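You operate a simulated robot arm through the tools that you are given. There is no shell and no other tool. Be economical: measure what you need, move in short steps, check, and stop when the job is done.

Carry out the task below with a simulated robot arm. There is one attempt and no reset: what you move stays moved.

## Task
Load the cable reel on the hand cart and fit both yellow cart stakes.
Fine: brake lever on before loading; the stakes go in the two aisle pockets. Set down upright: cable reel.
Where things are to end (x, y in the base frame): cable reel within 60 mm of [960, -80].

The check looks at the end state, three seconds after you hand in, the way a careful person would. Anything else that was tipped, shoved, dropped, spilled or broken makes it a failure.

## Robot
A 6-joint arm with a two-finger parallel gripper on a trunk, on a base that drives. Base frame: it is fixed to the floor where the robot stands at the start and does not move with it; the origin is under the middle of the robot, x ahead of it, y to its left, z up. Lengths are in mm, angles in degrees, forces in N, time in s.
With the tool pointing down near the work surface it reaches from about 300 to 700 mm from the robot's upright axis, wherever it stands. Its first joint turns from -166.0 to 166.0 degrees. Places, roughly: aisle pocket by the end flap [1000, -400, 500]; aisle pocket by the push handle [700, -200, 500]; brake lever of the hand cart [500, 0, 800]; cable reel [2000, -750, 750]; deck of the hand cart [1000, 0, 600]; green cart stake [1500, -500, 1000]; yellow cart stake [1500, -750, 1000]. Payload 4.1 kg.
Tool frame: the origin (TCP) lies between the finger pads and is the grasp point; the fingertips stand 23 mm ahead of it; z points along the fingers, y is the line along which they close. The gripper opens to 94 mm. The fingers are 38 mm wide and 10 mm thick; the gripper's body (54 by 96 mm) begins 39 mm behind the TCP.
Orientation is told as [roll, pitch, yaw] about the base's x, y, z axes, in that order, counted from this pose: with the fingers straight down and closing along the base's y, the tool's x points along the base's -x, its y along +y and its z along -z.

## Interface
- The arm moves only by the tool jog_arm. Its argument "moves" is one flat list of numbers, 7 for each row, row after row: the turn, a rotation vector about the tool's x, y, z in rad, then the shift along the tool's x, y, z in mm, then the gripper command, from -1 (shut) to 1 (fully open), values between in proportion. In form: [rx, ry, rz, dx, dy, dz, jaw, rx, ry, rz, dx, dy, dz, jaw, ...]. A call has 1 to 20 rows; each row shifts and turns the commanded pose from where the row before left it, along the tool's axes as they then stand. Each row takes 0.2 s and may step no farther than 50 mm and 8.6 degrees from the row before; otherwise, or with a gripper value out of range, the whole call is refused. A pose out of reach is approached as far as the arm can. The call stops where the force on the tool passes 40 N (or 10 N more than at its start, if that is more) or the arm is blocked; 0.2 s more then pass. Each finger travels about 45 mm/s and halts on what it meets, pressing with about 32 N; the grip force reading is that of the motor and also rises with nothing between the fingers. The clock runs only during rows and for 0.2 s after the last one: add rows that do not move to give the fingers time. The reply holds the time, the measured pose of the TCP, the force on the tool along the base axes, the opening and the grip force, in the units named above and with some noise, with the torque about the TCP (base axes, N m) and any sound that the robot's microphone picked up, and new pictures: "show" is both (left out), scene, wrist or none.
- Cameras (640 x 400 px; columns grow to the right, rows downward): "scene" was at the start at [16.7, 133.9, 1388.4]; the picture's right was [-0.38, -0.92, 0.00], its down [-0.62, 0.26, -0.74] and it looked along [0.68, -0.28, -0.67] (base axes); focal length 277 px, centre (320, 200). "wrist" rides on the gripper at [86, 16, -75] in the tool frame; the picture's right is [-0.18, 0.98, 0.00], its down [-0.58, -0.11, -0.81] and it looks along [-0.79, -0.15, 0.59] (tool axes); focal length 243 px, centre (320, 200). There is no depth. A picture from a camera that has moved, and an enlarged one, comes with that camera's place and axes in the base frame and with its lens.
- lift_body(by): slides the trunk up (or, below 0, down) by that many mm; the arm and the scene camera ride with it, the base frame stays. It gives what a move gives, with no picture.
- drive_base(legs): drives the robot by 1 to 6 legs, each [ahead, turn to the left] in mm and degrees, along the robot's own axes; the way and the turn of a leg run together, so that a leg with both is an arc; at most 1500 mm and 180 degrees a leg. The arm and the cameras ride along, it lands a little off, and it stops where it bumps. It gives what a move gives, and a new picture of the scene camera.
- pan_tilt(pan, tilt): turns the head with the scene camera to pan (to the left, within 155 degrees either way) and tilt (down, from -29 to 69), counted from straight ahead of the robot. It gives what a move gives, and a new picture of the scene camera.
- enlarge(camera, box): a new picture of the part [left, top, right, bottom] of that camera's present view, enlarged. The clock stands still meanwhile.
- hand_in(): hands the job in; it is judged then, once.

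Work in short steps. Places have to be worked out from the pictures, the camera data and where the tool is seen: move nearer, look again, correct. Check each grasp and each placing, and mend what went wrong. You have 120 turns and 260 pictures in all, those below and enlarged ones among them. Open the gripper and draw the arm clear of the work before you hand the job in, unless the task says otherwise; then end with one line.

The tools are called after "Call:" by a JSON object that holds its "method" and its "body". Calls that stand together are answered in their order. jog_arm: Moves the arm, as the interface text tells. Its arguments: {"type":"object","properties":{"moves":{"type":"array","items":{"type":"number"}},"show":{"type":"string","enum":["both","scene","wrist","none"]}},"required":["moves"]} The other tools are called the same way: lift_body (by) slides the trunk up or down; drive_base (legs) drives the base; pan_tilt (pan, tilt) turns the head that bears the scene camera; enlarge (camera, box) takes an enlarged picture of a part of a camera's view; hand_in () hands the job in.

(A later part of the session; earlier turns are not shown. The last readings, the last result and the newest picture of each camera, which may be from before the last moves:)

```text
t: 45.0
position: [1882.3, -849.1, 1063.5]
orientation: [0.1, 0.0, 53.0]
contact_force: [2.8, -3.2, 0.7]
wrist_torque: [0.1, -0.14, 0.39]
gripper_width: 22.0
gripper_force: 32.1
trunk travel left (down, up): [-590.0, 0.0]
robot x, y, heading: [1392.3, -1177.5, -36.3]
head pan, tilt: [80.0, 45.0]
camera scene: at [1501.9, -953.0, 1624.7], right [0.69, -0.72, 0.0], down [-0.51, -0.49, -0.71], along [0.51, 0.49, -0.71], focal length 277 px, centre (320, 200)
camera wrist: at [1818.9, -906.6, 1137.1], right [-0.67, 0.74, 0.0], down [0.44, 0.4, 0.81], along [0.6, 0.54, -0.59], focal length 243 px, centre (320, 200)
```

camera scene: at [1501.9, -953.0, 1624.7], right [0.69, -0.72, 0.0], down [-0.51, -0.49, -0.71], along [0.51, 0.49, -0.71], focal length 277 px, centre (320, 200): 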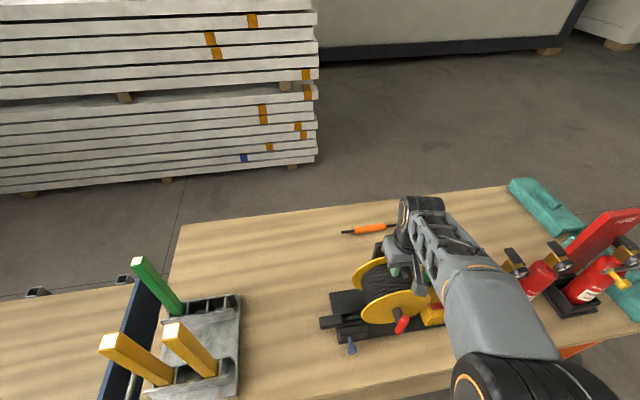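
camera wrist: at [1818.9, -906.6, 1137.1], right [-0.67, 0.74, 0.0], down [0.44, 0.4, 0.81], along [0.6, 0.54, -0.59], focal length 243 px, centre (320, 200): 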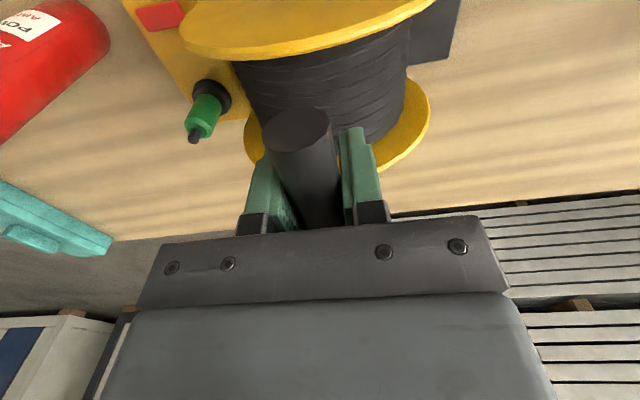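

The bar is gripped at 22 mm. I lift slowly a little to see what comes up with it.

Call:
{"method": "jog_arm", "body": {"moves": [0, 0, 0, 0, 0, -4, -1, 0, 0, 0, 0, 0, -4, -1, 0, 0, 0, 0, 0, -4, -1, 0, 0, 0, 0, 0, -4, -1, 0, 0, 0, 0, 0, -4, -1, 0, 0, 0, 0, 0, 0, -1]}}

Call:
{"method": "enlarge", "body": {"camera": "scene", "box": [310, 230, 470, 360]}}

```text
t: 46.4
position: [1883.2, -845.6, 1082.9]
orientation: [0.0, 0.1, 52.9]
contact_force: [-0.8, 0.4, -14.0]
wrist_torque: [-0.09, 0.14, 0.01]
gripper_width: 22.0
gripper_force: 31.8
trunk travel left (down, up): [-590.0, 0.0]
robot x, y, heading: [1392.5, -1178.0, -36.3]
head pan, tilt: [80.0, 45.0]
camera scene: at [1502.6, -951.5, 1624.4], right [0.69, -0.72, 0.0], down [-0.51, -0.49, -0.71], along [0.51, 0.49, -0.71], focal length 277 px, centre (320, 200)
camera wrist: at [1819.0, -904.8, 1156.8], right [-0.67, 0.74, 0.0], down [0.44, 0.4, 0.81], along [0.6, 0.54, -0.59], focal length 243 px, centre (320, 200)
```

scene: 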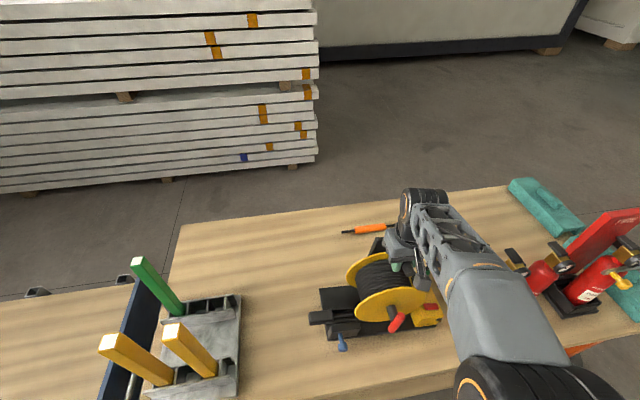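
wrist: 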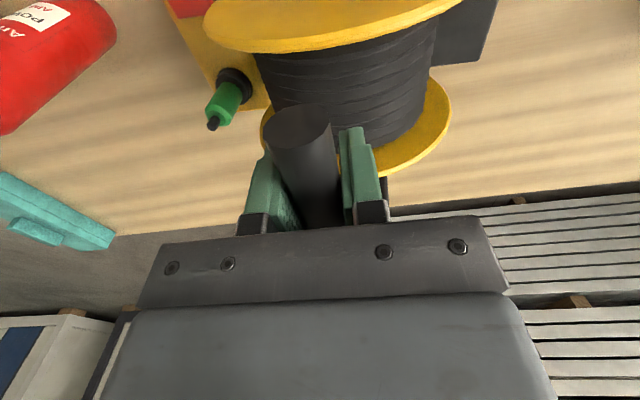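

```text
3.08 times, centred on (390, 295) of scene
camera zoom: at [1502.6, -951.5, 1624.4], right [0.69, -0.72, 0.0], down [-0.51, -0.49, -0.71], along [0.51, 0.49, -0.71], focal length 852 px, centre (105, -92)
```

zoom: 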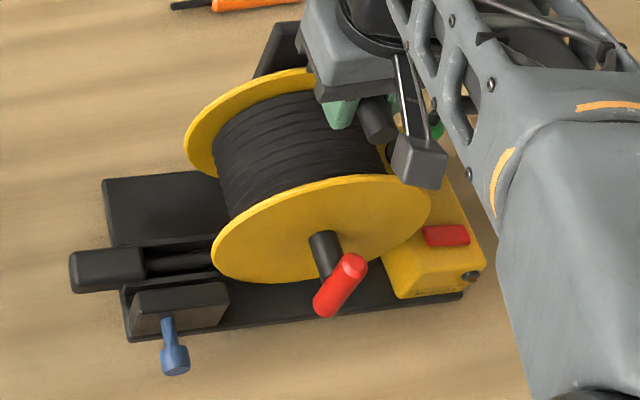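

The whole unit (about 1.4 kg) came up cleanly with only a slight lean about the bar. I lift it higher and draw it back toward the robot, away from the extinguishers.

Call:
{"method": "jog_arm", "body": {"moves": [0, 0, 0, 0, 0, -22, -1, 0, 0, 0, 0, 0, -22, -1, 0, 0, 0, 0, 0, -22, -1, 0, 0, 0, 0, 0, -22, -1, 0, 0, 0, 0, 0, -22, -1, 0, 0, 0, 21, 7, 0, -1, 0, 0, 0, 21, 7, 0, -1, 0, 0, 0, 21, 7, 0, -1, 0, 0, 0, 21, 7, 0, -1, 0, 0, 0, 21, 7, 0, -1, 0, 0, 0, 0, 0, 0, -1]}}

```text
t: 48.8
position: [1794.2, -908.3, 1192.3]
orientation: [0.0, 0.1, 52.8]
contact_force: [0.5, -0.1, -14.0]
wrist_torque: [-0.11, 0.11, -0.01]
gripper_width: 21.5
gripper_force: 31.6
trunk travel left (down, up): [-590.0, 0.0]
robot x, y, heading: [1395.4, -1176.6, -36.5]
head pan, tilt: [80.0, 45.0]
camera scene: at [1502.6, -951.6, 1624.4], right [0.69, -0.72, 0.0], down [-0.51, -0.49, -0.71], along [0.51, 0.49, -0.71], focal length 277 px, centre (320, 200)
camera wrist: at [1729.5, -966.6, 1266.7], right [-0.67, 0.74, 0.0], down [0.44, 0.4, 0.81], along [0.6, 0.54, -0.59], focal length 243 px, centre (320, 200)
```

scene: 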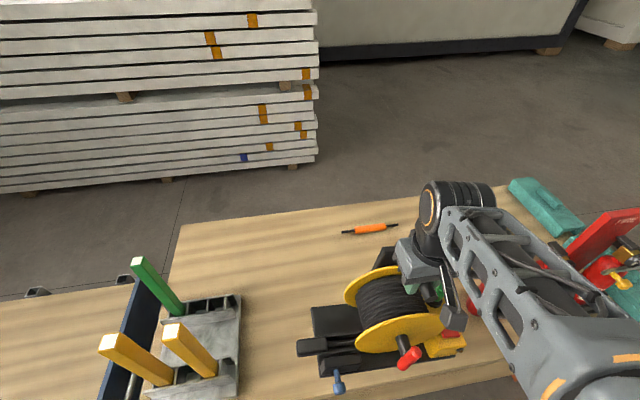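
wrist: 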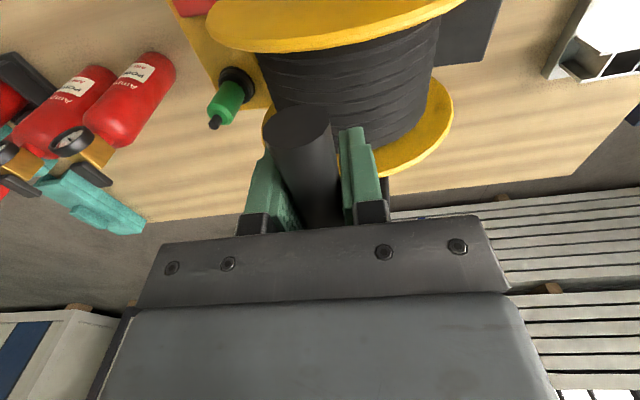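

Reel hangs steady. I swing it out over the aisle to the front of the robot.

Call:
{"method": "jog_arm", "body": {"moves": [0, 0, 0, 20.5, -34.3, 0, -1, 0, 0, 0, 20.5, -34.3, 0, -1, 0, 0, 0, 20.5, -34.3, 0, -1, 0, 0, 0, 20.5, -34.3, 0, -1, 0, 0, 0, 20.5, -34.3, 0, -1, 0, 0, 0, 31.1, -22.2, 0, -1, 0, 0, 0, 31.1, -22.2, 0, -1, 0, 0, 0, 31.1, -22.2, 0, -1, 0, 0, 0, 31.1, -22.2, 0, -1, 0, 0, 0, 31.1, -22.2, 0, -1, 0, 0, 0, 37.4, -8.2, 0, -1, 0, 0, 0, 37.4, -8.2, 0, -1, 0, 0, 0, 37.4, -8.2, 0, -1, 0, 0, 0, 37.4, -8.2, 0, -1, 0, 0, 0, 0, 0, 0, -1]}}

```text
t: 52.0
position: [1796.1, -1424.0, 1192.4]
orientation: [0.1, 0.0, 52.9]
contact_force: [0.0, -0.3, -14.1]
wrist_torque: [-0.07, 0.1, 0.02]
gripper_width: 22.0
gripper_force: 32.5
trunk travel left (down, up): [-590.0, 0.0]
robot x, y, heading: [1393.5, -1175.9, -35.8]
head pan, tilt: [80.0, 45.0]
camera scene: at [1502.4, -952.8, 1624.6], right [0.69, -0.72, 0.0], down [-0.51, -0.49, -0.71], along [0.51, 0.49, -0.71], focal length 277 px, centre (320, 200)
camera wrist: at [1732.3, -1482.4, 1267.3], right [-0.67, 0.74, 0.0], down [0.44, 0.4, 0.81], along [0.6, 0.54, -0.59], focal length 243 px, centre (320, 200)
```

scene: 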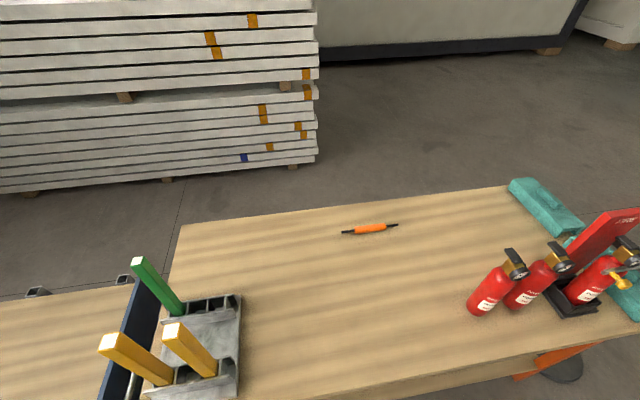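
wrist: 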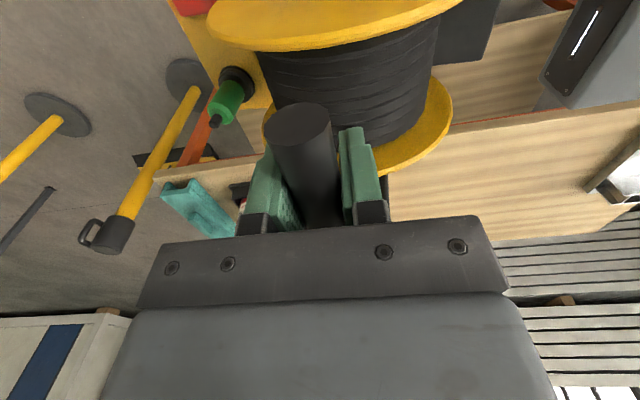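

The reel is clear in front. I reverse about 1 m along the aisle to be beside the cart.

Call:
{"method": "drive_base", "body": {"legs": [[-500, 0], [-500, 0]]}}

Call:
{"method": "pan_tilt", "body": {"pan": 75, "tilt": 50}}

```text
t: 57.5
position: [985.1, -828.4, 1193.7]
orientation: [-0.1, 0.0, 54.2]
contact_force: [-0.8, 0.9, -14.9]
wrist_torque: [-0.11, 0.09, 0.04]
gripper_width: 22.0
gripper_force: 31.7
trunk travel left (down, up): [-590.0, 0.0]
robot x, y, heading: [574.9, -592.1, -34.8]
head pan, tilt: [80.0, 45.0]
camera scene: at [680.2, -364.8, 1624.6], right [0.71, -0.71, 0.0], down [-0.5, -0.5, -0.71], along [0.5, 0.5, -0.71], focal length 277 px, centre (320, 200)
```

scene: 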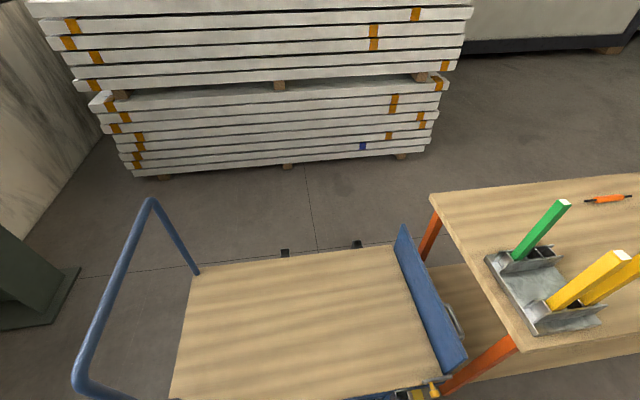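

```text
t: 58.1
position: [985.7, -828.6, 1193.0]
orientation: [0.1, -0.1, 54.3]
contact_force: [0.1, 0.4, -13.3]
wrist_torque: [-0.16, 0.07, 0.01]
gripper_width: 21.6
gripper_force: 32.7
trunk travel left (down, up): [-590.0, 0.0]
robot x, y, heading: [574.5, -590.0, -34.7]
head pan, tilt: [75.0, 50.0]
camera scene: at [682.2, -373.1, 1617.8], right [0.64, -0.77, 0.0], down [-0.59, -0.49, -0.64], along [0.49, 0.41, -0.77], focal length 277 px, centre (320, 200)
```

scene: 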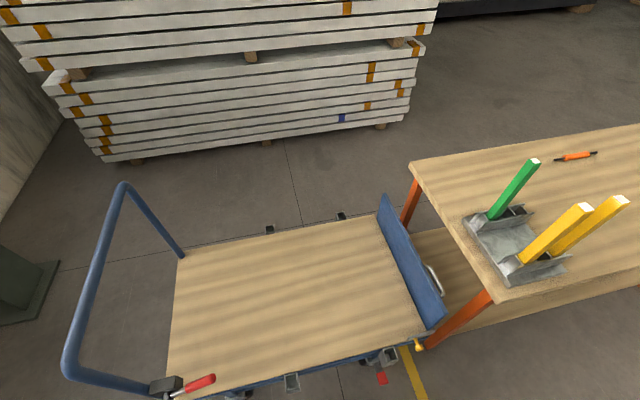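

The robot stands beside the cart (a≈815) and the lever remains over. I swing the reel left over the cart, staying above the flap and clear of the stakes.

Call:
{"method": "jog_arm", "body": {"moves": [0, 0, 0.026, -33.4, 11.8, 0, -1, 0, 0, 0, -33.4, 11.8, 0, -1, 0, 0, 0, -33.4, 11.8, 0, -1, 0, 0, 0, -33.4, 11.8, 0, -1, 0, 0, 0, -33.4, 11.8, 0, -1, 0, 0, 0, -33.4, 11.8, 0, -1, 0, 0, 0, -33.4, 11.8, 0, -1, 0, 0, 0, -24.2, 22.7, 0, -1, 0, 0, 0, -24.2, 22.7, 0, -1, 0, 0, 0, -24.2, 22.7, 0, -1, 0, 0, 0, -24.2, 22.7, 0, -1, 0, 0, 0, -24.2, 22.7, 0, -1, 0, 0, 0, -24.2, 22.7, 0, -1, 0, 0, 0, -24.2, 22.7, 0, -1], "show": "scene"}}

```text
t: 61.1
position: [1039.6, -362.5, 1194.9]
orientation: [0.1, 0.2, 52.8]
contact_force: [-0.6, 0.9, -14.1]
wrist_torque: [-0.05, 0.18, -0.01]
gripper_width: 22.0
gripper_force: 32.0
trunk travel left (down, up): [-590.0, 0.0]
robot x, y, heading: [574.1, -591.0, -35.1]
head pan, tilt: [75.0, 50.0]
camera scene: at [682.4, -370.8, 1617.4], right [0.64, -0.76, 0.0], down [-0.59, -0.49, -0.64], along [0.49, 0.41, -0.77], focal length 277 px, centre (320, 200)
```

scene: 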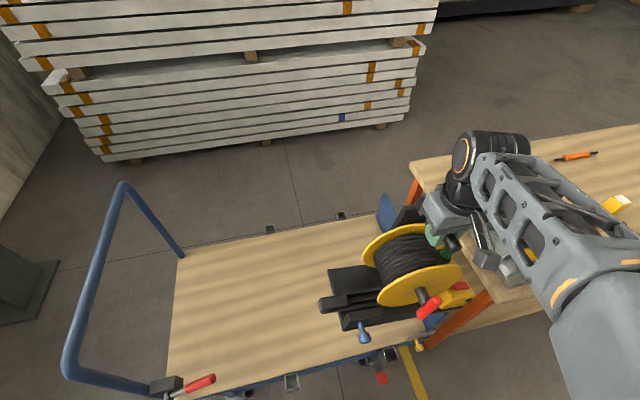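

Call:
{"method": "jog_arm", "body": {"moves": [0, 0, 0, -16.9, 24.4, 0, -1, 0, 0, 0, -16.9, 24.4, 0, -1, 0, 0, 0, -16.9, 24.4, 0, -1, 0, 0, 0, -16.9, 24.4, 0, -1, 0, 0, 0, -16.9, 24.4, 0, -1, 0, 0, 0, -16.9, 24.4, 0, -1, 0, 0, 0, -16.9, 24.4, 0, -1, 0, 0, 0, -16.9, 24.4, 0, -1, 0, 0, 0, -16.9, 24.4, 0, -1, 0, 0, 0, -16.9, 24.4, 0, -1, 0, 0, 0, 0, 0, 0, -1]}}

```text
t: 63.5
position: [943.0, -96.2, 1188.2]
orientation: [0.1, 0.2, 52.8]
contact_force: [0.5, 0.3, -13.7]
wrist_torque: [-0.16, 0.01, -0.02]
gripper_width: 21.5
gripper_force: 31.7
out of reach, approached as far as the arm can: row 10
trunk travel left (down, up): [-590.0, 0.0]
robot x, y, heading: [577.6, -594.8, -34.7]
head pan, tilt: [75.0, 50.0]
camera scene: at [682.2, -370.9, 1617.4], right [0.64, -0.77, 0.0], down [-0.59, -0.49, -0.64], along [0.49, 0.41, -0.77], focal length 277 px, centre (320, 200)
camera wrist: at [879.0, -154.1, 1262.0], right [-0.67, 0.74, 0.0], down [0.44, 0.4, 0.8], along [0.6, 0.54, -0.59], focal length 243 px, centre (320, 200)
```

scene: 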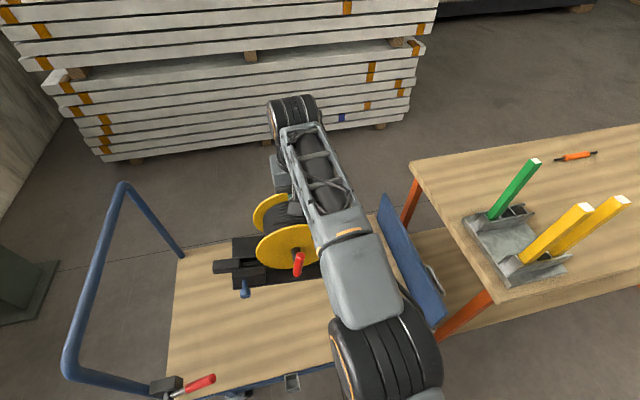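
wrist: 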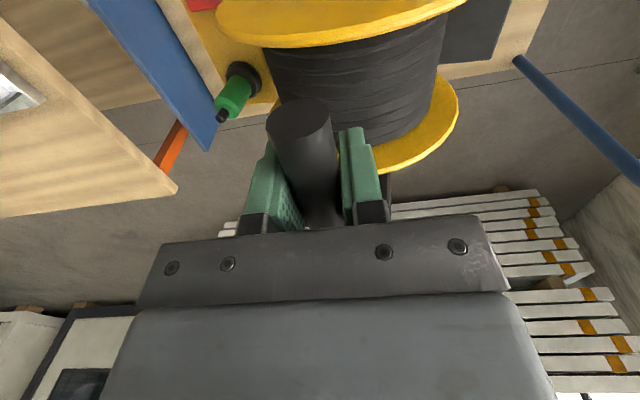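

At this height the last bit was out of reach, but it's only ~16 mm off and reach improves lower down. I lower with the trunk by 290 mm.

Call:
{"method": "lift_body", "body": {"by": -290}}

Call:
{"method": "jog_arm", "body": {"moves": [0, 0, 0, -5, 0, 0, -1, 0, 0, 0, -5, 0, 0, -1, 0, 0, 0, -5, 0, 0, -1, 0, 0, 0, 0, 0, 0, -1]}}

```text
t: 66.5
position: [943.6, -96.3, 898.1]
orientation: [0.0, 0.1, 52.7]
contact_force: [0.6, 0.3, -14.4]
wrist_torque: [-0.14, 0.04, 0.01]
gripper_width: 21.7
gripper_force: 31.7
trunk travel left (down, up): [-300.0, 290.0]
robot x, y, heading: [578.7, -591.1, -35.1]
head pan, tilt: [75.0, 50.0]
```

```text
t: 67.5
position: [946.8, -94.8, 894.0]
orientation: [0.1, 0.0, 52.7]
contact_force: [1.0, -0.2, -13.5]
wrist_torque: [-0.12, 0.08, 0.02]
gripper_width: 21.7
gripper_force: 32.0
out of reach, approached as far as the arm can: row 1, 2
trunk travel left (down, up): [-300.0, 290.0]
robot x, y, heading: [577.4, -591.6, -35.0]
head pan, tilt: [75.0, 50.0]
camera scene: at [682.1, -371.4, 1327.4], right [0.64, -0.77, 0.0], down [-0.59, -0.49, -0.64], along [0.49, 0.41, -0.77], focal length 277 px, centre (320, 200)
camera wrist: at [882.8, -152.9, 968.0], right [-0.67, 0.74, 0.0], down [0.44, 0.4, 0.8], along [0.6, 0.54, -0.59], focal length 243 px, centre (320, 200)
```

scene: 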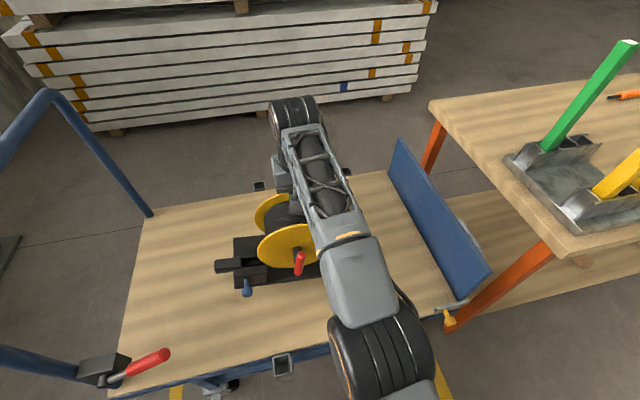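
wrist: 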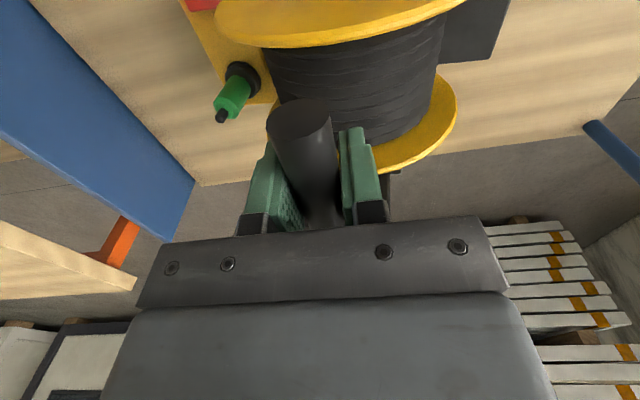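

The reel's centre should now be about (960,-95), well within tolerance. I lower step by step with the arm until the deck takes the weight.

Call:
{"method": "jog_arm", "body": {"moves": [0, 0, 0, 0, 0, 10, -1, 0, 0, 0, 0, 0, 10, -1, 0, 0, 0, 0, 0, 10, -1, 0, 0, 0, 0, 0, 0, -1]}}

```text
t: 68.5
position: [949.0, -90.6, 864.9]
orientation: [0.0, 0.1, 52.7]
contact_force: [0.0, -0.7, -14.2]
wrist_torque: [-0.13, 0.04, 0.0]
gripper_width: 21.7
gripper_force: 31.8
trunk travel left (down, up): [-300.0, 290.0]
robot x, y, heading: [576.1, -588.6, -34.9]
head pan, tilt: [75.0, 50.0]
camera scene: at [682.0, -371.4, 1327.4], right [0.64, -0.77, 0.0], down [-0.59, -0.49, -0.64], along [0.49, 0.41, -0.77], focal length 277 px, centre (320, 200)
camera wrist: at [883.9, -149.5, 939.6], right [-0.67, 0.74, 0.0], down [0.44, 0.4, 0.81], along [0.6, 0.54, -0.59], focal length 243 px, centre (320, 200)
```

scene: 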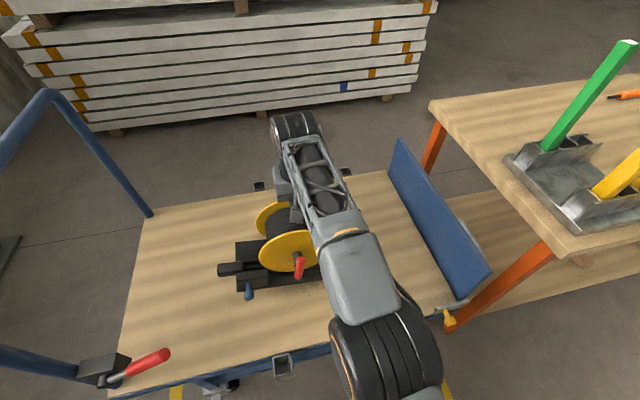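
wrist: 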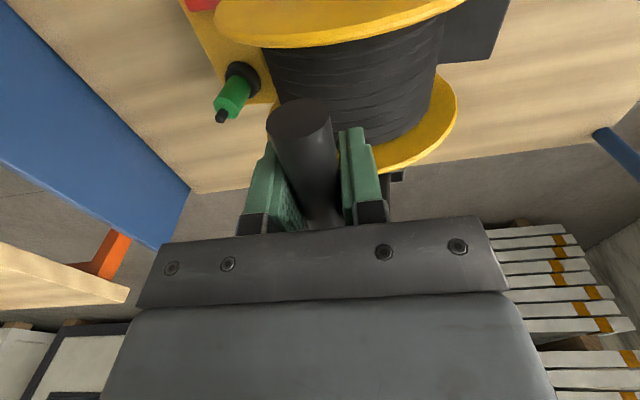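

Call:
{"method": "jog_arm", "body": {"moves": [0, 0, 0, 0, 0, 5, -1, 0, 0, 0, 0, 0, 5, -1, 0, 0, 0, 0, 0, 5, -1, 0, 0, 0, 0, 0, 0, -1], "show": "none"}}

```text
t: 69.5
position: [945.2, -92.7, 851.2]
orientation: [0.0, 0.0, 52.8]
contact_force: [-1.2, 1.9, -9.0]
wrist_torque: [0.25, -0.36, 0.2]
gripper_width: 21.3
gripper_force: 31.7
trunk travel left (down, up): [-300.0, 290.0]
robot x, y, heading: [575.7, -592.1, -34.8]
head pan, tilt: [75.0, 50.0]
```

First contact with the deck; I continue in small steps so it settles flat while still held.

Call:
{"method": "jog_arm", "body": {"moves": [0, 0, 0, 0, 0, 2, -1, 0, 0, 0, 0, 0, 2, -1, 0, 0, 0, 0, 0, 2, -1, 0, 0, 0, 0, 0, 0, -1], "show": "wrist"}}

```text
t: 70.5
position: [946.9, -93.1, 842.8]
orientation: [0.1, 0.2, 52.6]
contact_force: [0.5, 0.7, -11.6]
wrist_torque: [0.03, -0.14, 0.04]
gripper_width: 21.7
gripper_force: 32.3
trunk travel left (down, up): [-300.0, 290.0]
robot x, y, heading: [575.9, -591.6, -35.1]
head pan, tilt: [75.0, 50.0]
camera wrist: at [882.3, -150.5, 917.6], right [-0.67, 0.74, 0.0], down [0.44, 0.4, 0.8], along [0.6, 0.54, -0.59], focal length 243 px, centre (320, 200)
```

wrist: 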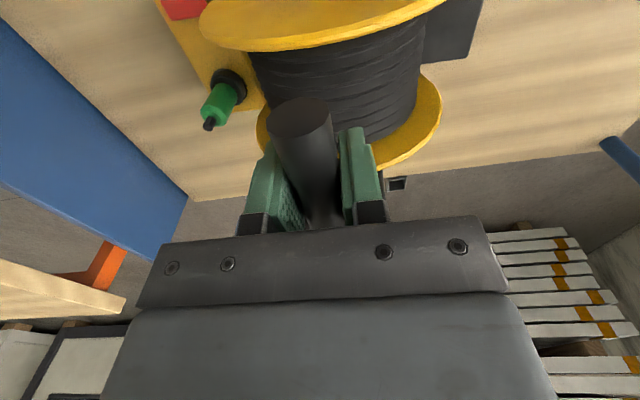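

Call:
{"method": "jog_arm", "body": {"moves": [0, 0, 0, 0, 0, 2, -1, 0, 0, 0, 0, 0, 2, -1, 0, 0, 0, 0, 0, 2, -1, 0, 0, 0, 0, 0, 0, -1], "show": "wrist"}}

```text
t: 71.5
position: [947.0, -89.8, 839.1]
orientation: [0.0, 0.1, 52.7]
contact_force: [-1.1, 0.8, -8.5]
wrist_torque: [0.09, -0.18, 0.06]
gripper_width: 21.8
gripper_force: 31.8
trunk travel left (down, up): [-300.0, 290.0]
robot x, y, heading: [572.7, -591.9, -34.7]
head pan, tilt: [75.0, 50.0]
camera wrist: at [882.2, -149.2, 912.4], right [-0.67, 0.74, 0.0], down [0.44, 0.4, 0.81], along [0.6, 0.54, -0.59], focal length 243 px, centre (320, 200)
```

wrist: 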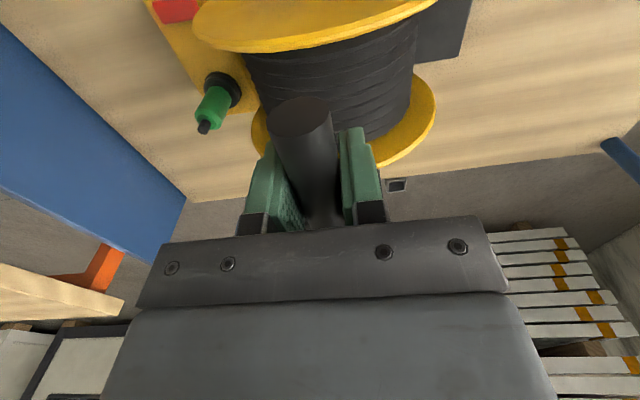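

Call:
{"method": "jog_arm", "body": {"moves": [0, 0, 0, 0, 0, 1.5, -1, 0, 0, 0, 0, 0, 1.5, -1, 0, 0, 0, 0, 0, 1.5, -1, 0, 0, 0, 0, 0, 0, -1], "show": "wrist"}}

```text
t: 72.5
position: [947.2, -93.1, 831.3]
orientation: [0.0, 0.1, 52.7]
contact_force: [-2.4, 0.9, -8.2]
wrist_torque: [0.14, -0.19, 0.14]
gripper_width: 21.5
gripper_force: 32.0
trunk travel left (down, up): [-300.0, 290.0]
robot x, y, heading: [573.8, -593.4, -34.8]
head pan, tilt: [75.0, 50.0]
camera wrist: at [883.1, -150.5, 907.4], right [-0.67, 0.74, 0.0], down [0.44, 0.4, 0.81], along [0.6, 0.54, -0.59], focal length 243 px, centre (320, 200)
```

wrist: 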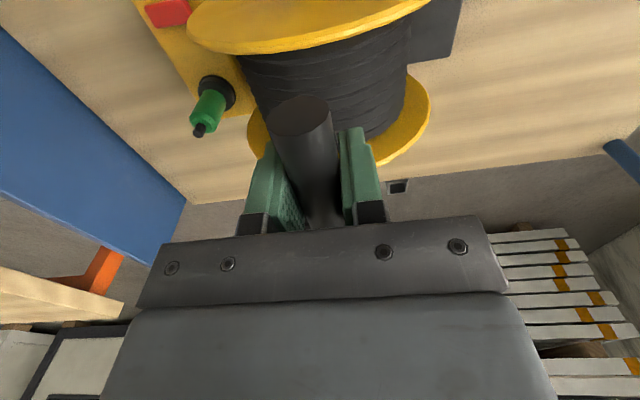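

Call:
{"method": "jog_arm", "body": {"moves": [0, 0, 0, 0, 0, 1, -1, 0, 0, 0, 0, 0, 1, -1, 0, 0, 0, 0, 0, 1, -1, 0, 0, 0, 0, 0, 0, -1], "show": "both"}}

Call:
{"method": "enlarge", "body": {"camera": "scene", "box": [200, 180, 340, 310]}}

```text
t: 73.5
position: [948.3, -92.5, 831.8]
orientation: [0.0, 0.1, 52.7]
contact_force: [-1.9, 1.9, -7.8]
wrist_torque: [0.25, -0.17, 0.13]
gripper_width: 21.7
gripper_force: 31.7
trunk travel left (down, up): [-300.0, 290.0]
robot x, y, heading: [580.0, -592.2, -35.1]
head pan, tilt: [75.0, 50.0]
camera scene: at [681.5, -371.8, 1327.5], right [0.64, -0.77, 0.0], down [-0.59, -0.49, -0.64], along [0.49, 0.41, -0.77], focal length 277 px, centre (320, 200)
camera wrist: at [882.6, -150.6, 905.1], right [-0.67, 0.74, 0.0], down [0.44, 0.4, 0.81], along [0.6, 0.54, -0.59], focal length 243 px, centre (320, 200)
```

scene: 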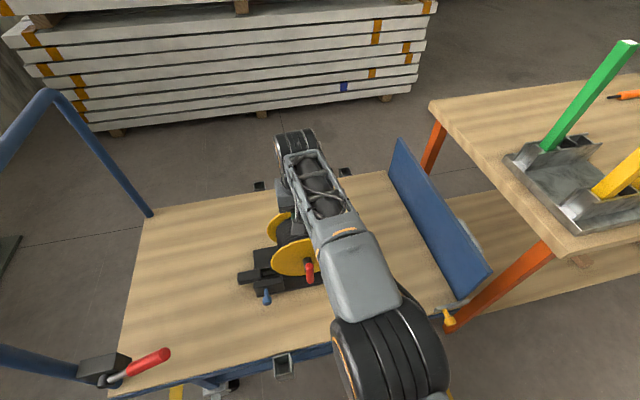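
wrist: 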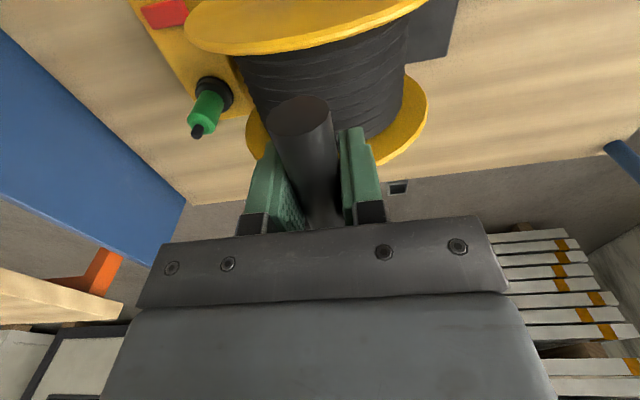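

```text
3.08 times, centred on (270, 245) of scene
camera zoom: at [681.5, -371.8, 1327.5], right [0.64, -0.77, 0.0], down [-0.59, -0.49, -0.64], along [0.49, 0.41, -0.77], focal length 852 px, centre (474, 62)
```

zoom: 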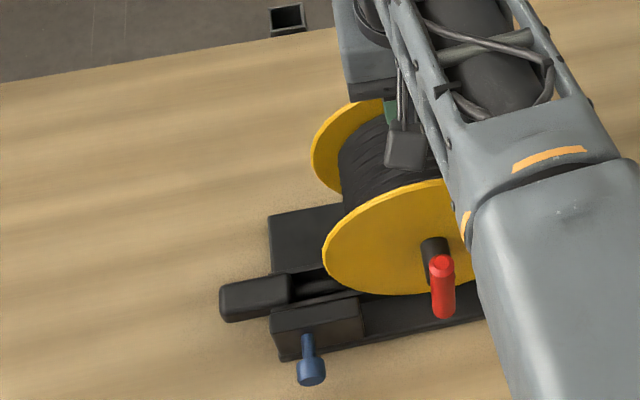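

Call:
{"method": "jog_arm", "body": {"moves": [0, 0, 0, 0, 0, 1, -1, 0, 0, 0, 0, 0, 1, -1, 0, 0, 0, 0, 0, 1, -1, 0, 0, 0, 0, 0, 1, -1, 0, 0, 0, 0, 0, 0, -1], "show": "wrist"}}

```text
t: 74.7
position: [946.4, -92.1, 829.4]
orientation: [0.1, -0.4, 52.7]
contact_force: [3.6, 7.2, 22.5]
wrist_torque: [-0.19, 0.14, 0.12]
gripper_width: 21.7
gripper_force: 31.9
trunk travel left (down, up): [-300.0, 290.0]
robot x, y, heading: [574.4, -593.4, -34.9]
head pan, tilt: [75.0, 50.0]
camera wrist: at [882.1, -151.2, 903.9], right [-0.67, 0.74, 0.0], down [0.44, 0.39, 0.81], along [0.6, 0.54, -0.59], focal length 243 px, centre (320, 200)
```

wrist: 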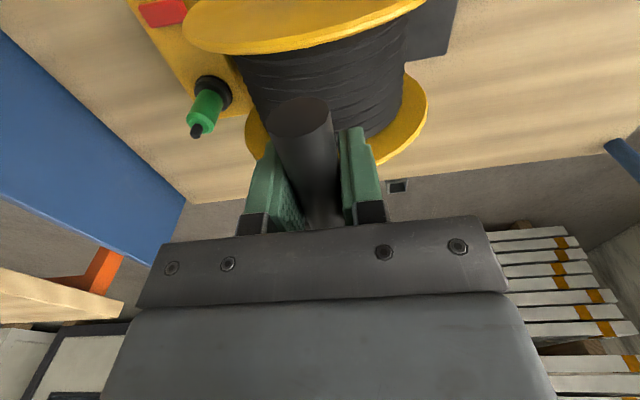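

It now sits flat and takes load. I ease up 2 mm, open the jaws, and rise clear.

Call:
{"method": "jog_arm", "body": {"moves": [0, 0, 0, 0, 0, -1.5, -1, 0, 0, 0, 0, 0, 0, -0.4, 0, 0, 0, 0, 0, 0, -0.2, 0, 0, 0, 0, 0, 0, 0.2, 0, 0, 0, 0, 0, 0, 0.6, 0, 0, 0, 0, 0, 0, 0.6, 0, 0, 0, 0, 0, -20, 0.6, 0, 0, 0, 0, 0, -30, 0.6, 0, 0, 0, 0, 0, -30, 0.6]}}

```text
t: 76.7
position: [942.6, -98.4, 906.0]
orientation: [0.1, 0.1, 52.7]
contact_force: [-0.5, -0.1, -0.2]
wrist_torque: [-0.02, 0.01, 0.03]
gripper_width: 75.2
gripper_force: 0.0
out of reach, approached as far as the arm can: row 9
trunk travel left (down, up): [-300.0, 290.0]
robot x, y, heading: [575.7, -593.2, -34.9]
head pan, tilt: [75.0, 50.0]
camera scene: at [681.1, -372.6, 1327.8], right [0.64, -0.77, 0.0], down [-0.59, -0.49, -0.64], along [0.49, 0.41, -0.77], focal length 277 px, centre (320, 200)
camera wrist: at [878.2, -156.3, 980.2], right [-0.67, 0.74, 0.0], down [0.44, 0.4, 0.81], along [0.6, 0.54, -0.59], focal length 243 px, centre (320, 200)
```

scene: 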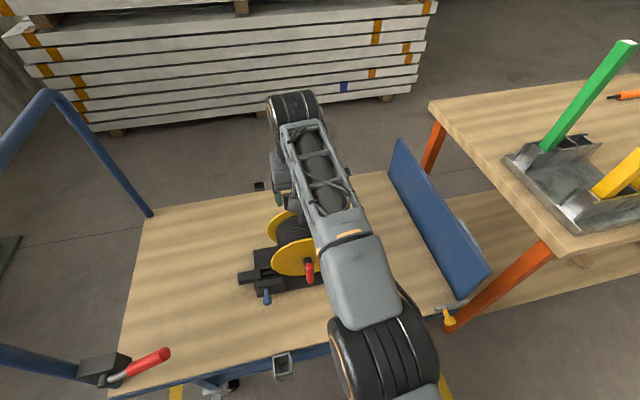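
wrist: 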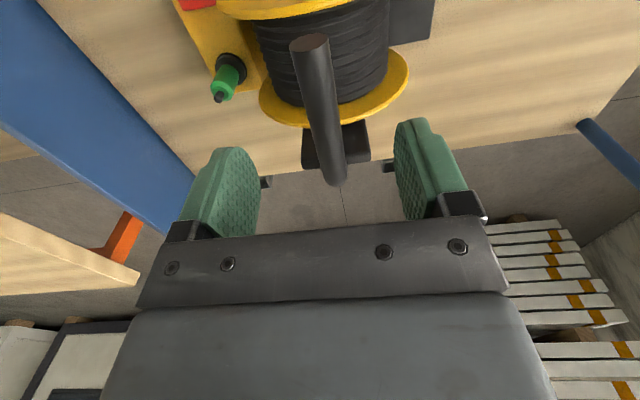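

The reel stands upright on the deck, centred near (960,-92). I raise the trunk and draw the arm back before driving to the stakes.

Call:
{"method": "lift_body", "body": {"by": 290}}

Call:
{"method": "jog_arm", "body": {"moves": [0, 0, 0, 40, 0, 0, 1, 0, 0, 0, 40, 0, 0, 1, 0, 0, 0, 40, 0, 0, 1, 0, 0, 0, 40, 0, 0, 1, 0, 0, 0, 40, 0, 0, 1]}}

```text
t: 79.6
position: [942.9, -98.5, 1194.7]
orientation: [0.0, -0.1, 52.7]
contact_force: [-0.7, 0.1, -1.3]
wrist_torque: [0.0, 0.01, 0.03]
gripper_width: 75.1
gripper_force: 0.1
trunk travel left (down, up): [-590.0, 0.0]
robot x, y, heading: [576.9, -589.9, -34.9]
head pan, tilt: [75.0, 50.0]
```

```text
t: 80.8
position: [821.4, -260.3, 1195.2]
orientation: [0.1, -0.1, 52.7]
contact_force: [0.3, 0.7, -0.8]
wrist_torque: [-0.02, 0.0, 0.02]
gripper_width: 93.9
gripper_force: 0.1
trunk travel left (down, up): [-590.0, 0.0]
robot x, y, heading: [573.5, -591.6, -35.0]
head pan, tilt: [75.0, 50.0]
camera scene: at [680.9, -373.1, 1617.8], right [0.64, -0.77, 0.0], down [-0.59, -0.49, -0.64], along [0.49, 0.41, -0.77], focal length 277 px, centre (320, 200)
camera wrist: at [757.4, -318.5, 1268.4], right [-0.67, 0.74, 0.0], down [0.44, 0.4, 0.81], along [0.6, 0.54, -0.59], focal length 243 px, centre (320, 200)
```

scene: 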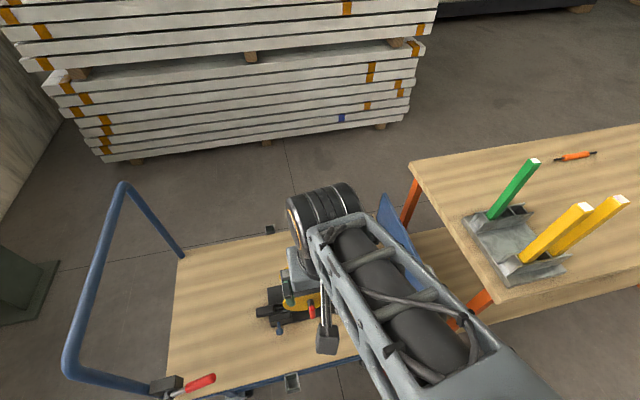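
wrist: 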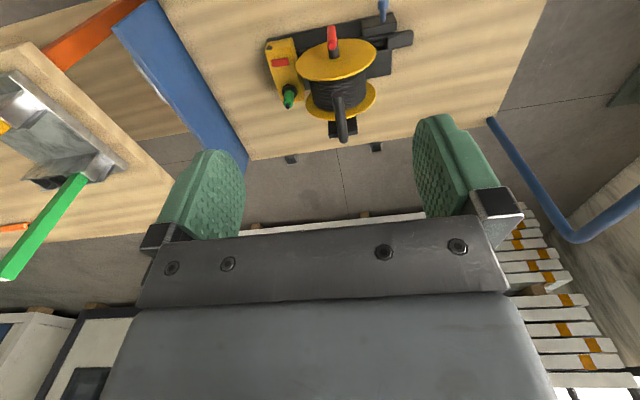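

Now drive forward to stand between the stakes and the far pocket, correcting heading by -2°.

Call:
{"method": "drive_base", "body": {"legs": [[420, -2]]}}

Call:
{"method": "pan_tilt", "body": {"pan": 55, "tilt": 45}}

```text
t: 83.4
position: [1178.1, -524.0, 1194.2]
orientation: [0.0, 0.1, 49.6]
contact_force: [1.0, -0.3, -0.4]
wrist_torque: [0.02, 0.05, 0.02]
gripper_width: 94.0
gripper_force: 0.1
trunk travel left (down, up): [-590.0, 0.0]
robot x, y, heading: [913.3, -843.4, -37.9]
head pan, tilt: [75.0, 50.0]
camera scene: at [1031.4, -628.8, 1617.7], right [0.6, -0.8, 0.0], down [-0.61, -0.46, -0.64], along [0.51, 0.39, -0.77], focal length 277 px, centre (320, 200)
```

scene: 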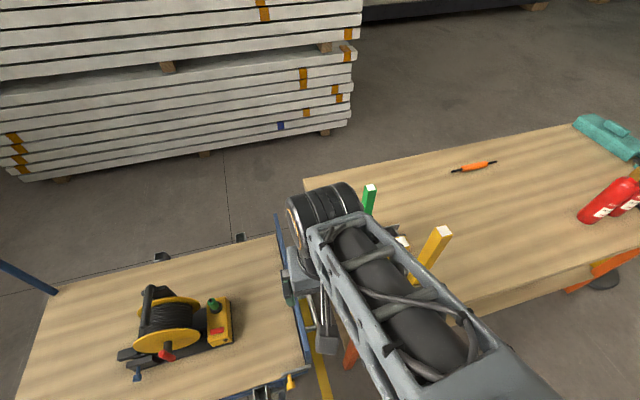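

```text
t: 84.2
position: [1177.5, -523.9, 1193.3]
orientation: [0.0, 0.0, 49.6]
contact_force: [-0.4, 0.2, 1.1]
wrist_torque: [0.01, 0.01, -0.01]
gripper_width: 93.9
gripper_force: 0.1
trunk travel left (down, up): [-590.0, 0.0]
robot x, y, heading: [916.5, -842.6, -37.9]
head pan, tilt: [55.0, 45.0]
camera scene: at [1047.2, -650.9, 1624.6], right [0.29, -0.96, 0.0], down [-0.68, -0.21, -0.71], along [0.68, 0.21, -0.71], focal length 277 px, centre (320, 200)
```

scene: 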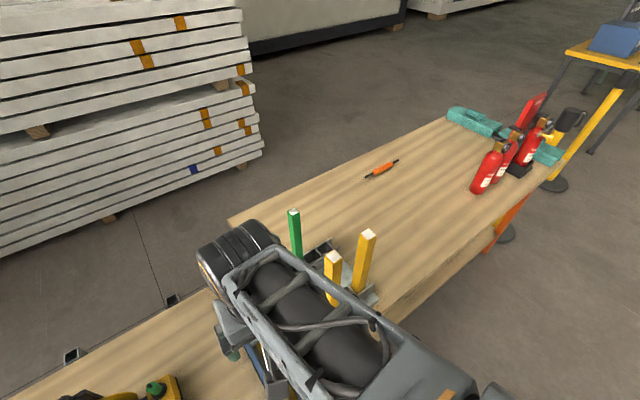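

The reel stands fine on the cart. I now move the gripper to a standoff beside the near yellow stake's top and align the yaw.

Call:
{"method": "jog_arm", "body": {"moves": [0, 0, 0, -0.7, -38.5, 0, 1, 0, 0, 0, -0.7, -38.5, 0, 1, 0, 0, 0, -0.7, -38.5, 0, 1, 0, 0, 0, -0.7, -38.5, 0, 1, 0, 0, 0, -0.7, -38.5, 0, 1, 0, 0, -0.056, 0, 0, 0, 1]}}

Call:
{"method": "enlarge", "body": {"camera": "wrist", "box": [160, 0, 480, 200]}}

```text
t: 85.6
position: [1326.6, -645.3, 1194.6]
orientation: [-0.1, 0.1, 52.9]
contact_force: [0.0, 0.2, 0.2]
wrist_torque: [0.01, -0.02, 0.03]
gripper_width: 94.3
gripper_force: 0.1
trunk travel left (down, up): [-590.0, 0.0]
robot x, y, heading: [916.8, -843.8, -38.2]
head pan, tilt: [55.0, 45.0]
camera scene: at [1047.1, -651.0, 1624.7], right [0.29, -0.96, 0.0], down [-0.68, -0.21, -0.71], along [0.68, 0.21, -0.71], focal length 277 px, centre (320, 200)
camera wrist: at [1262.9, -703.7, 1268.4], right [-0.67, 0.74, 0.0], down [0.44, 0.4, 0.81], along [0.6, 0.54, -0.59], focal length 243 px, centre (320, 200)
```

scene: 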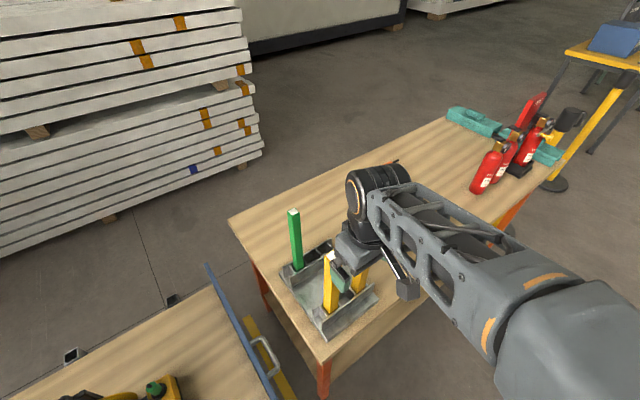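
wrist: 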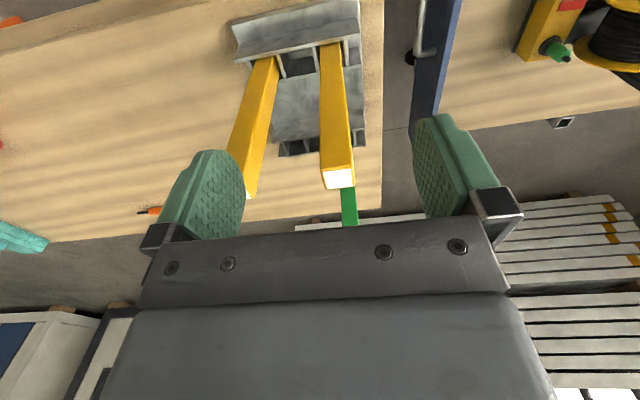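

```text
2.00 times, centred on (320, 100) of wrist
camera zoom: at [1262.9, -703.7, 1268.4], right [-0.67, 0.74, 0.0], down [0.44, 0.4, 0.81], along [0.6, 0.54, -0.59], focal length 485 px, centre (320, 400)
```

zoom: 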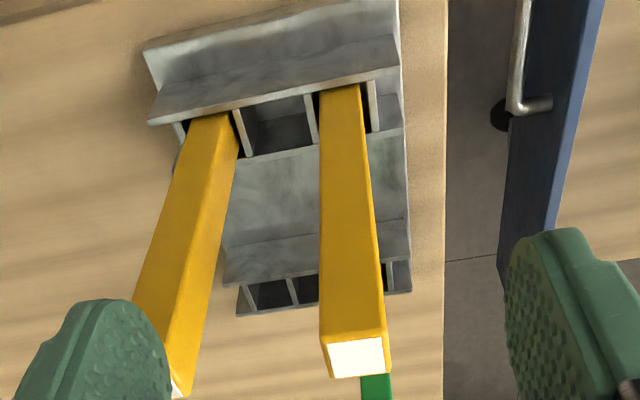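

The near stake's top measures (1377,-579,1119), about 26 mm square. I move over it, then descend to grip height.

Call:
{"method": "jog_arm", "body": {"moves": [0, 0, 0, -42, 0, 0, 1, 0, 0, 0, -41, 0, 0, 1, 0, 0, 0, 0, 0, 25, 1, 0, 0, 0, 0, 0, 25, 1]}}

```text
t: 86.6
position: [1375.4, -580.3, 1143.5]
orientation: [0.0, 0.0, 52.8]
contact_force: [0.2, 0.6, 0.5]
wrist_torque: [-0.03, -0.01, 0.04]
gripper_width: 94.0
gripper_force: 0.0
trunk travel left (down, up): [-590.0, 0.0]
robot x, y, heading: [912.8, -840.4, -38.1]
head pan, tilt: [55.0, 45.0]
camera scene: at [1047.5, -650.8, 1624.6], right [0.29, -0.96, 0.0], down [-0.68, -0.21, -0.71], along [0.68, 0.21, -0.71], focal length 277 px, centre (320, 200)
camera wrist: at [1311.3, -638.8, 1217.3], right [-0.67, 0.74, 0.0], down [0.44, 0.4, 0.81], along [0.6, 0.54, -0.59], focal length 243 px, centre (320, 200)
```

scene: 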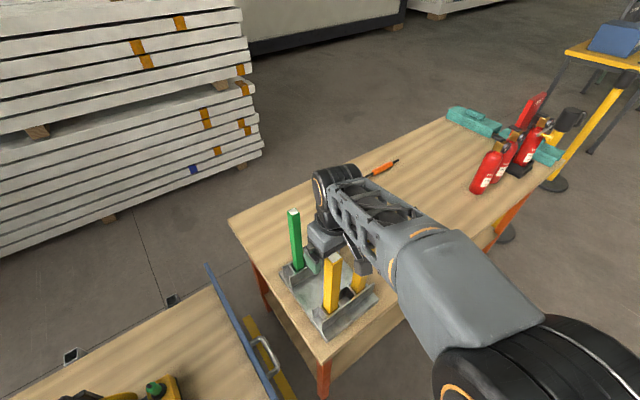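
wrist: 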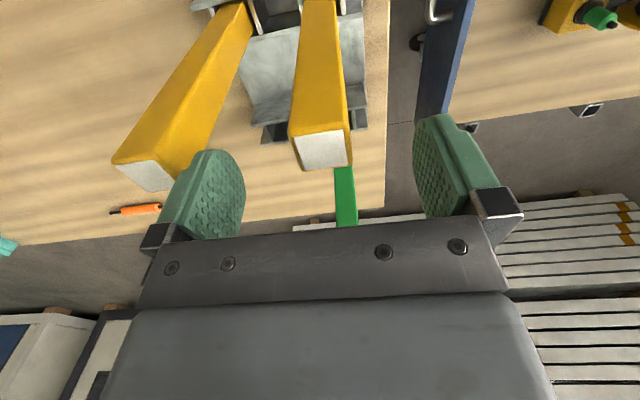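

Call:
{"method": "jog_arm", "body": {"moves": [0, 0, 0, 0, 0, 17, 1, 0, 0, 0, 0, 0, 17, 1, 0, 0, 0, 0, 0, 16, 1, 0, 0, 0, 0, 0, 0, -1, 0, 0, 0, 0, 0, 0, -1, 0, 0, 0, 0, 0, 0, -1, 0, 0, 0, 0, 0, 0, -1, 0, 0, 0, 0, 0, 0, -1, 0, 0, 0, 0, 0, 0, -1]}}

```text
t: 88.6
position: [1375.3, -579.1, 1092.4]
orientation: [0.0, 0.0, 52.8]
contact_force: [0.2, 1.2, -0.6]
wrist_torque: [0.18, 0.11, -0.01]
gripper_width: 29.8
gripper_force: 32.8
trunk travel left (down, up): [-590.0, 0.0]
robot x, y, heading: [913.6, -842.6, -38.0]
head pan, tilt: [55.0, 45.0]
camera scene: at [1047.2, -650.9, 1624.6], right [0.29, -0.96, 0.0], down [-0.68, -0.21, -0.71], along [0.68, 0.21, -0.71], focal length 277 px, centre (320, 200)
camera wrist: at [1310.9, -637.2, 1166.1], right [-0.67, 0.74, 0.0], down [0.44, 0.4, 0.81], along [0.6, 0.54, -0.59], focal length 243 px, centre (320, 200)
```

scene: 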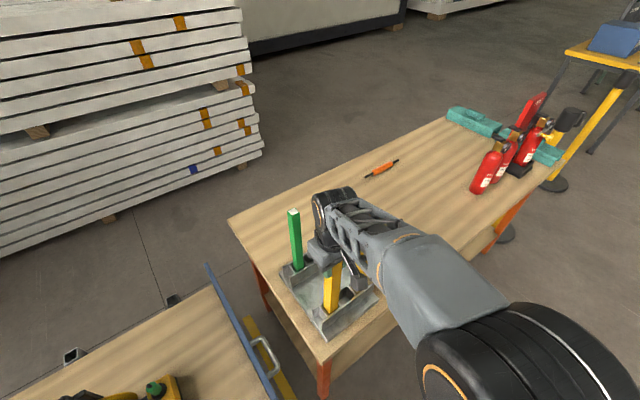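
wrist: 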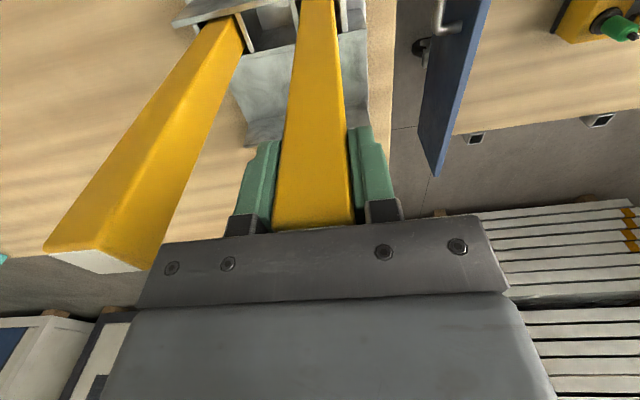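

Gripped at 30 mm. I lift straight up slowly and watch the stand.

Call:
{"method": "jog_arm", "body": {"moves": [0, 0, 0, 0, 0, -10, -1, 0, 0, 0, 0, 0, -10, -1, 0, 0, 0, 0, 0, -15, -1, 0, 0, 0, 0, 0, -15, -1, 0, 0, 0, 0, 0, -15, -1, 0, 0, 0, 0, 0, -15, -1, 0, 0, 0, 0, 0, -15, -1]}}

Call:
{"method": "enlarge", "body": {"camera": "scene", "box": [260, 200, 420, 360]}}

```text
t: 90.2
position: [1376.9, -579.5, 1189.4]
orientation: [0.0, 0.1, 52.8]
contact_force: [-0.2, 0.1, -2.4]
wrist_torque: [0.0, -0.02, 0.0]
gripper_width: 29.9
gripper_force: 31.9
trunk travel left (down, up): [-590.0, 0.0]
robot x, y, heading: [914.6, -840.3, -38.0]
head pan, tilt: [55.0, 45.0]
camera scene: at [1047.4, -651.0, 1624.6], right [0.29, -0.96, 0.0], down [-0.68, -0.21, -0.71], along [0.68, 0.21, -0.71], focal length 277 px, centre (320, 200)
camera wrist: at [1312.9, -638.8, 1263.3], right [-0.67, 0.74, 0.0], down [0.44, 0.4, 0.81], along [0.6, 0.54, -0.59], focal length 243 px, centre (320, 200)
```

scene: 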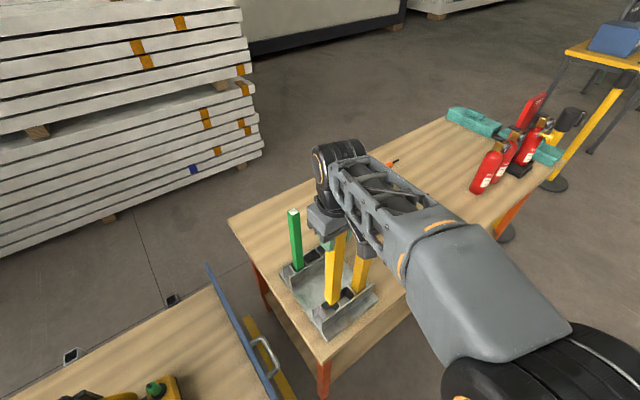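
wrist: 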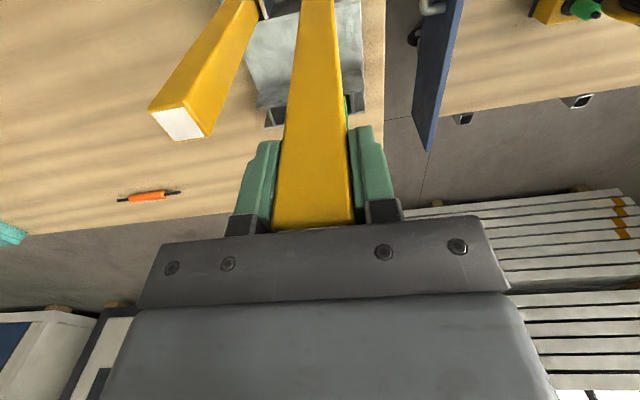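

```text
2.50 times, centred on (340, 280) of scene
camera zoom: at [1047.4, -651.0, 1624.6], right [0.29, -0.96, 0.0], down [-0.68, -0.21, -0.71], along [0.68, 0.21, -0.71], focal length 692 px, centre (270, 0)
```

zoom: 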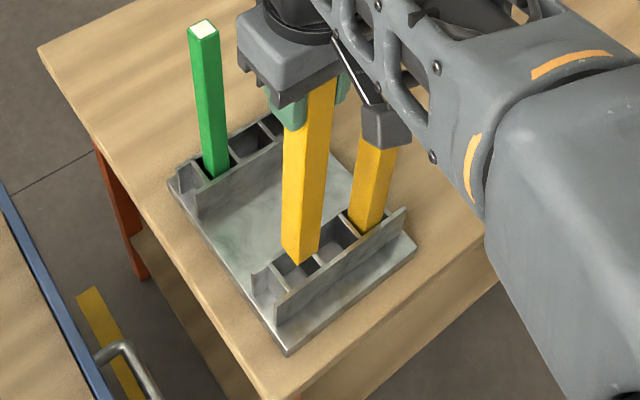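

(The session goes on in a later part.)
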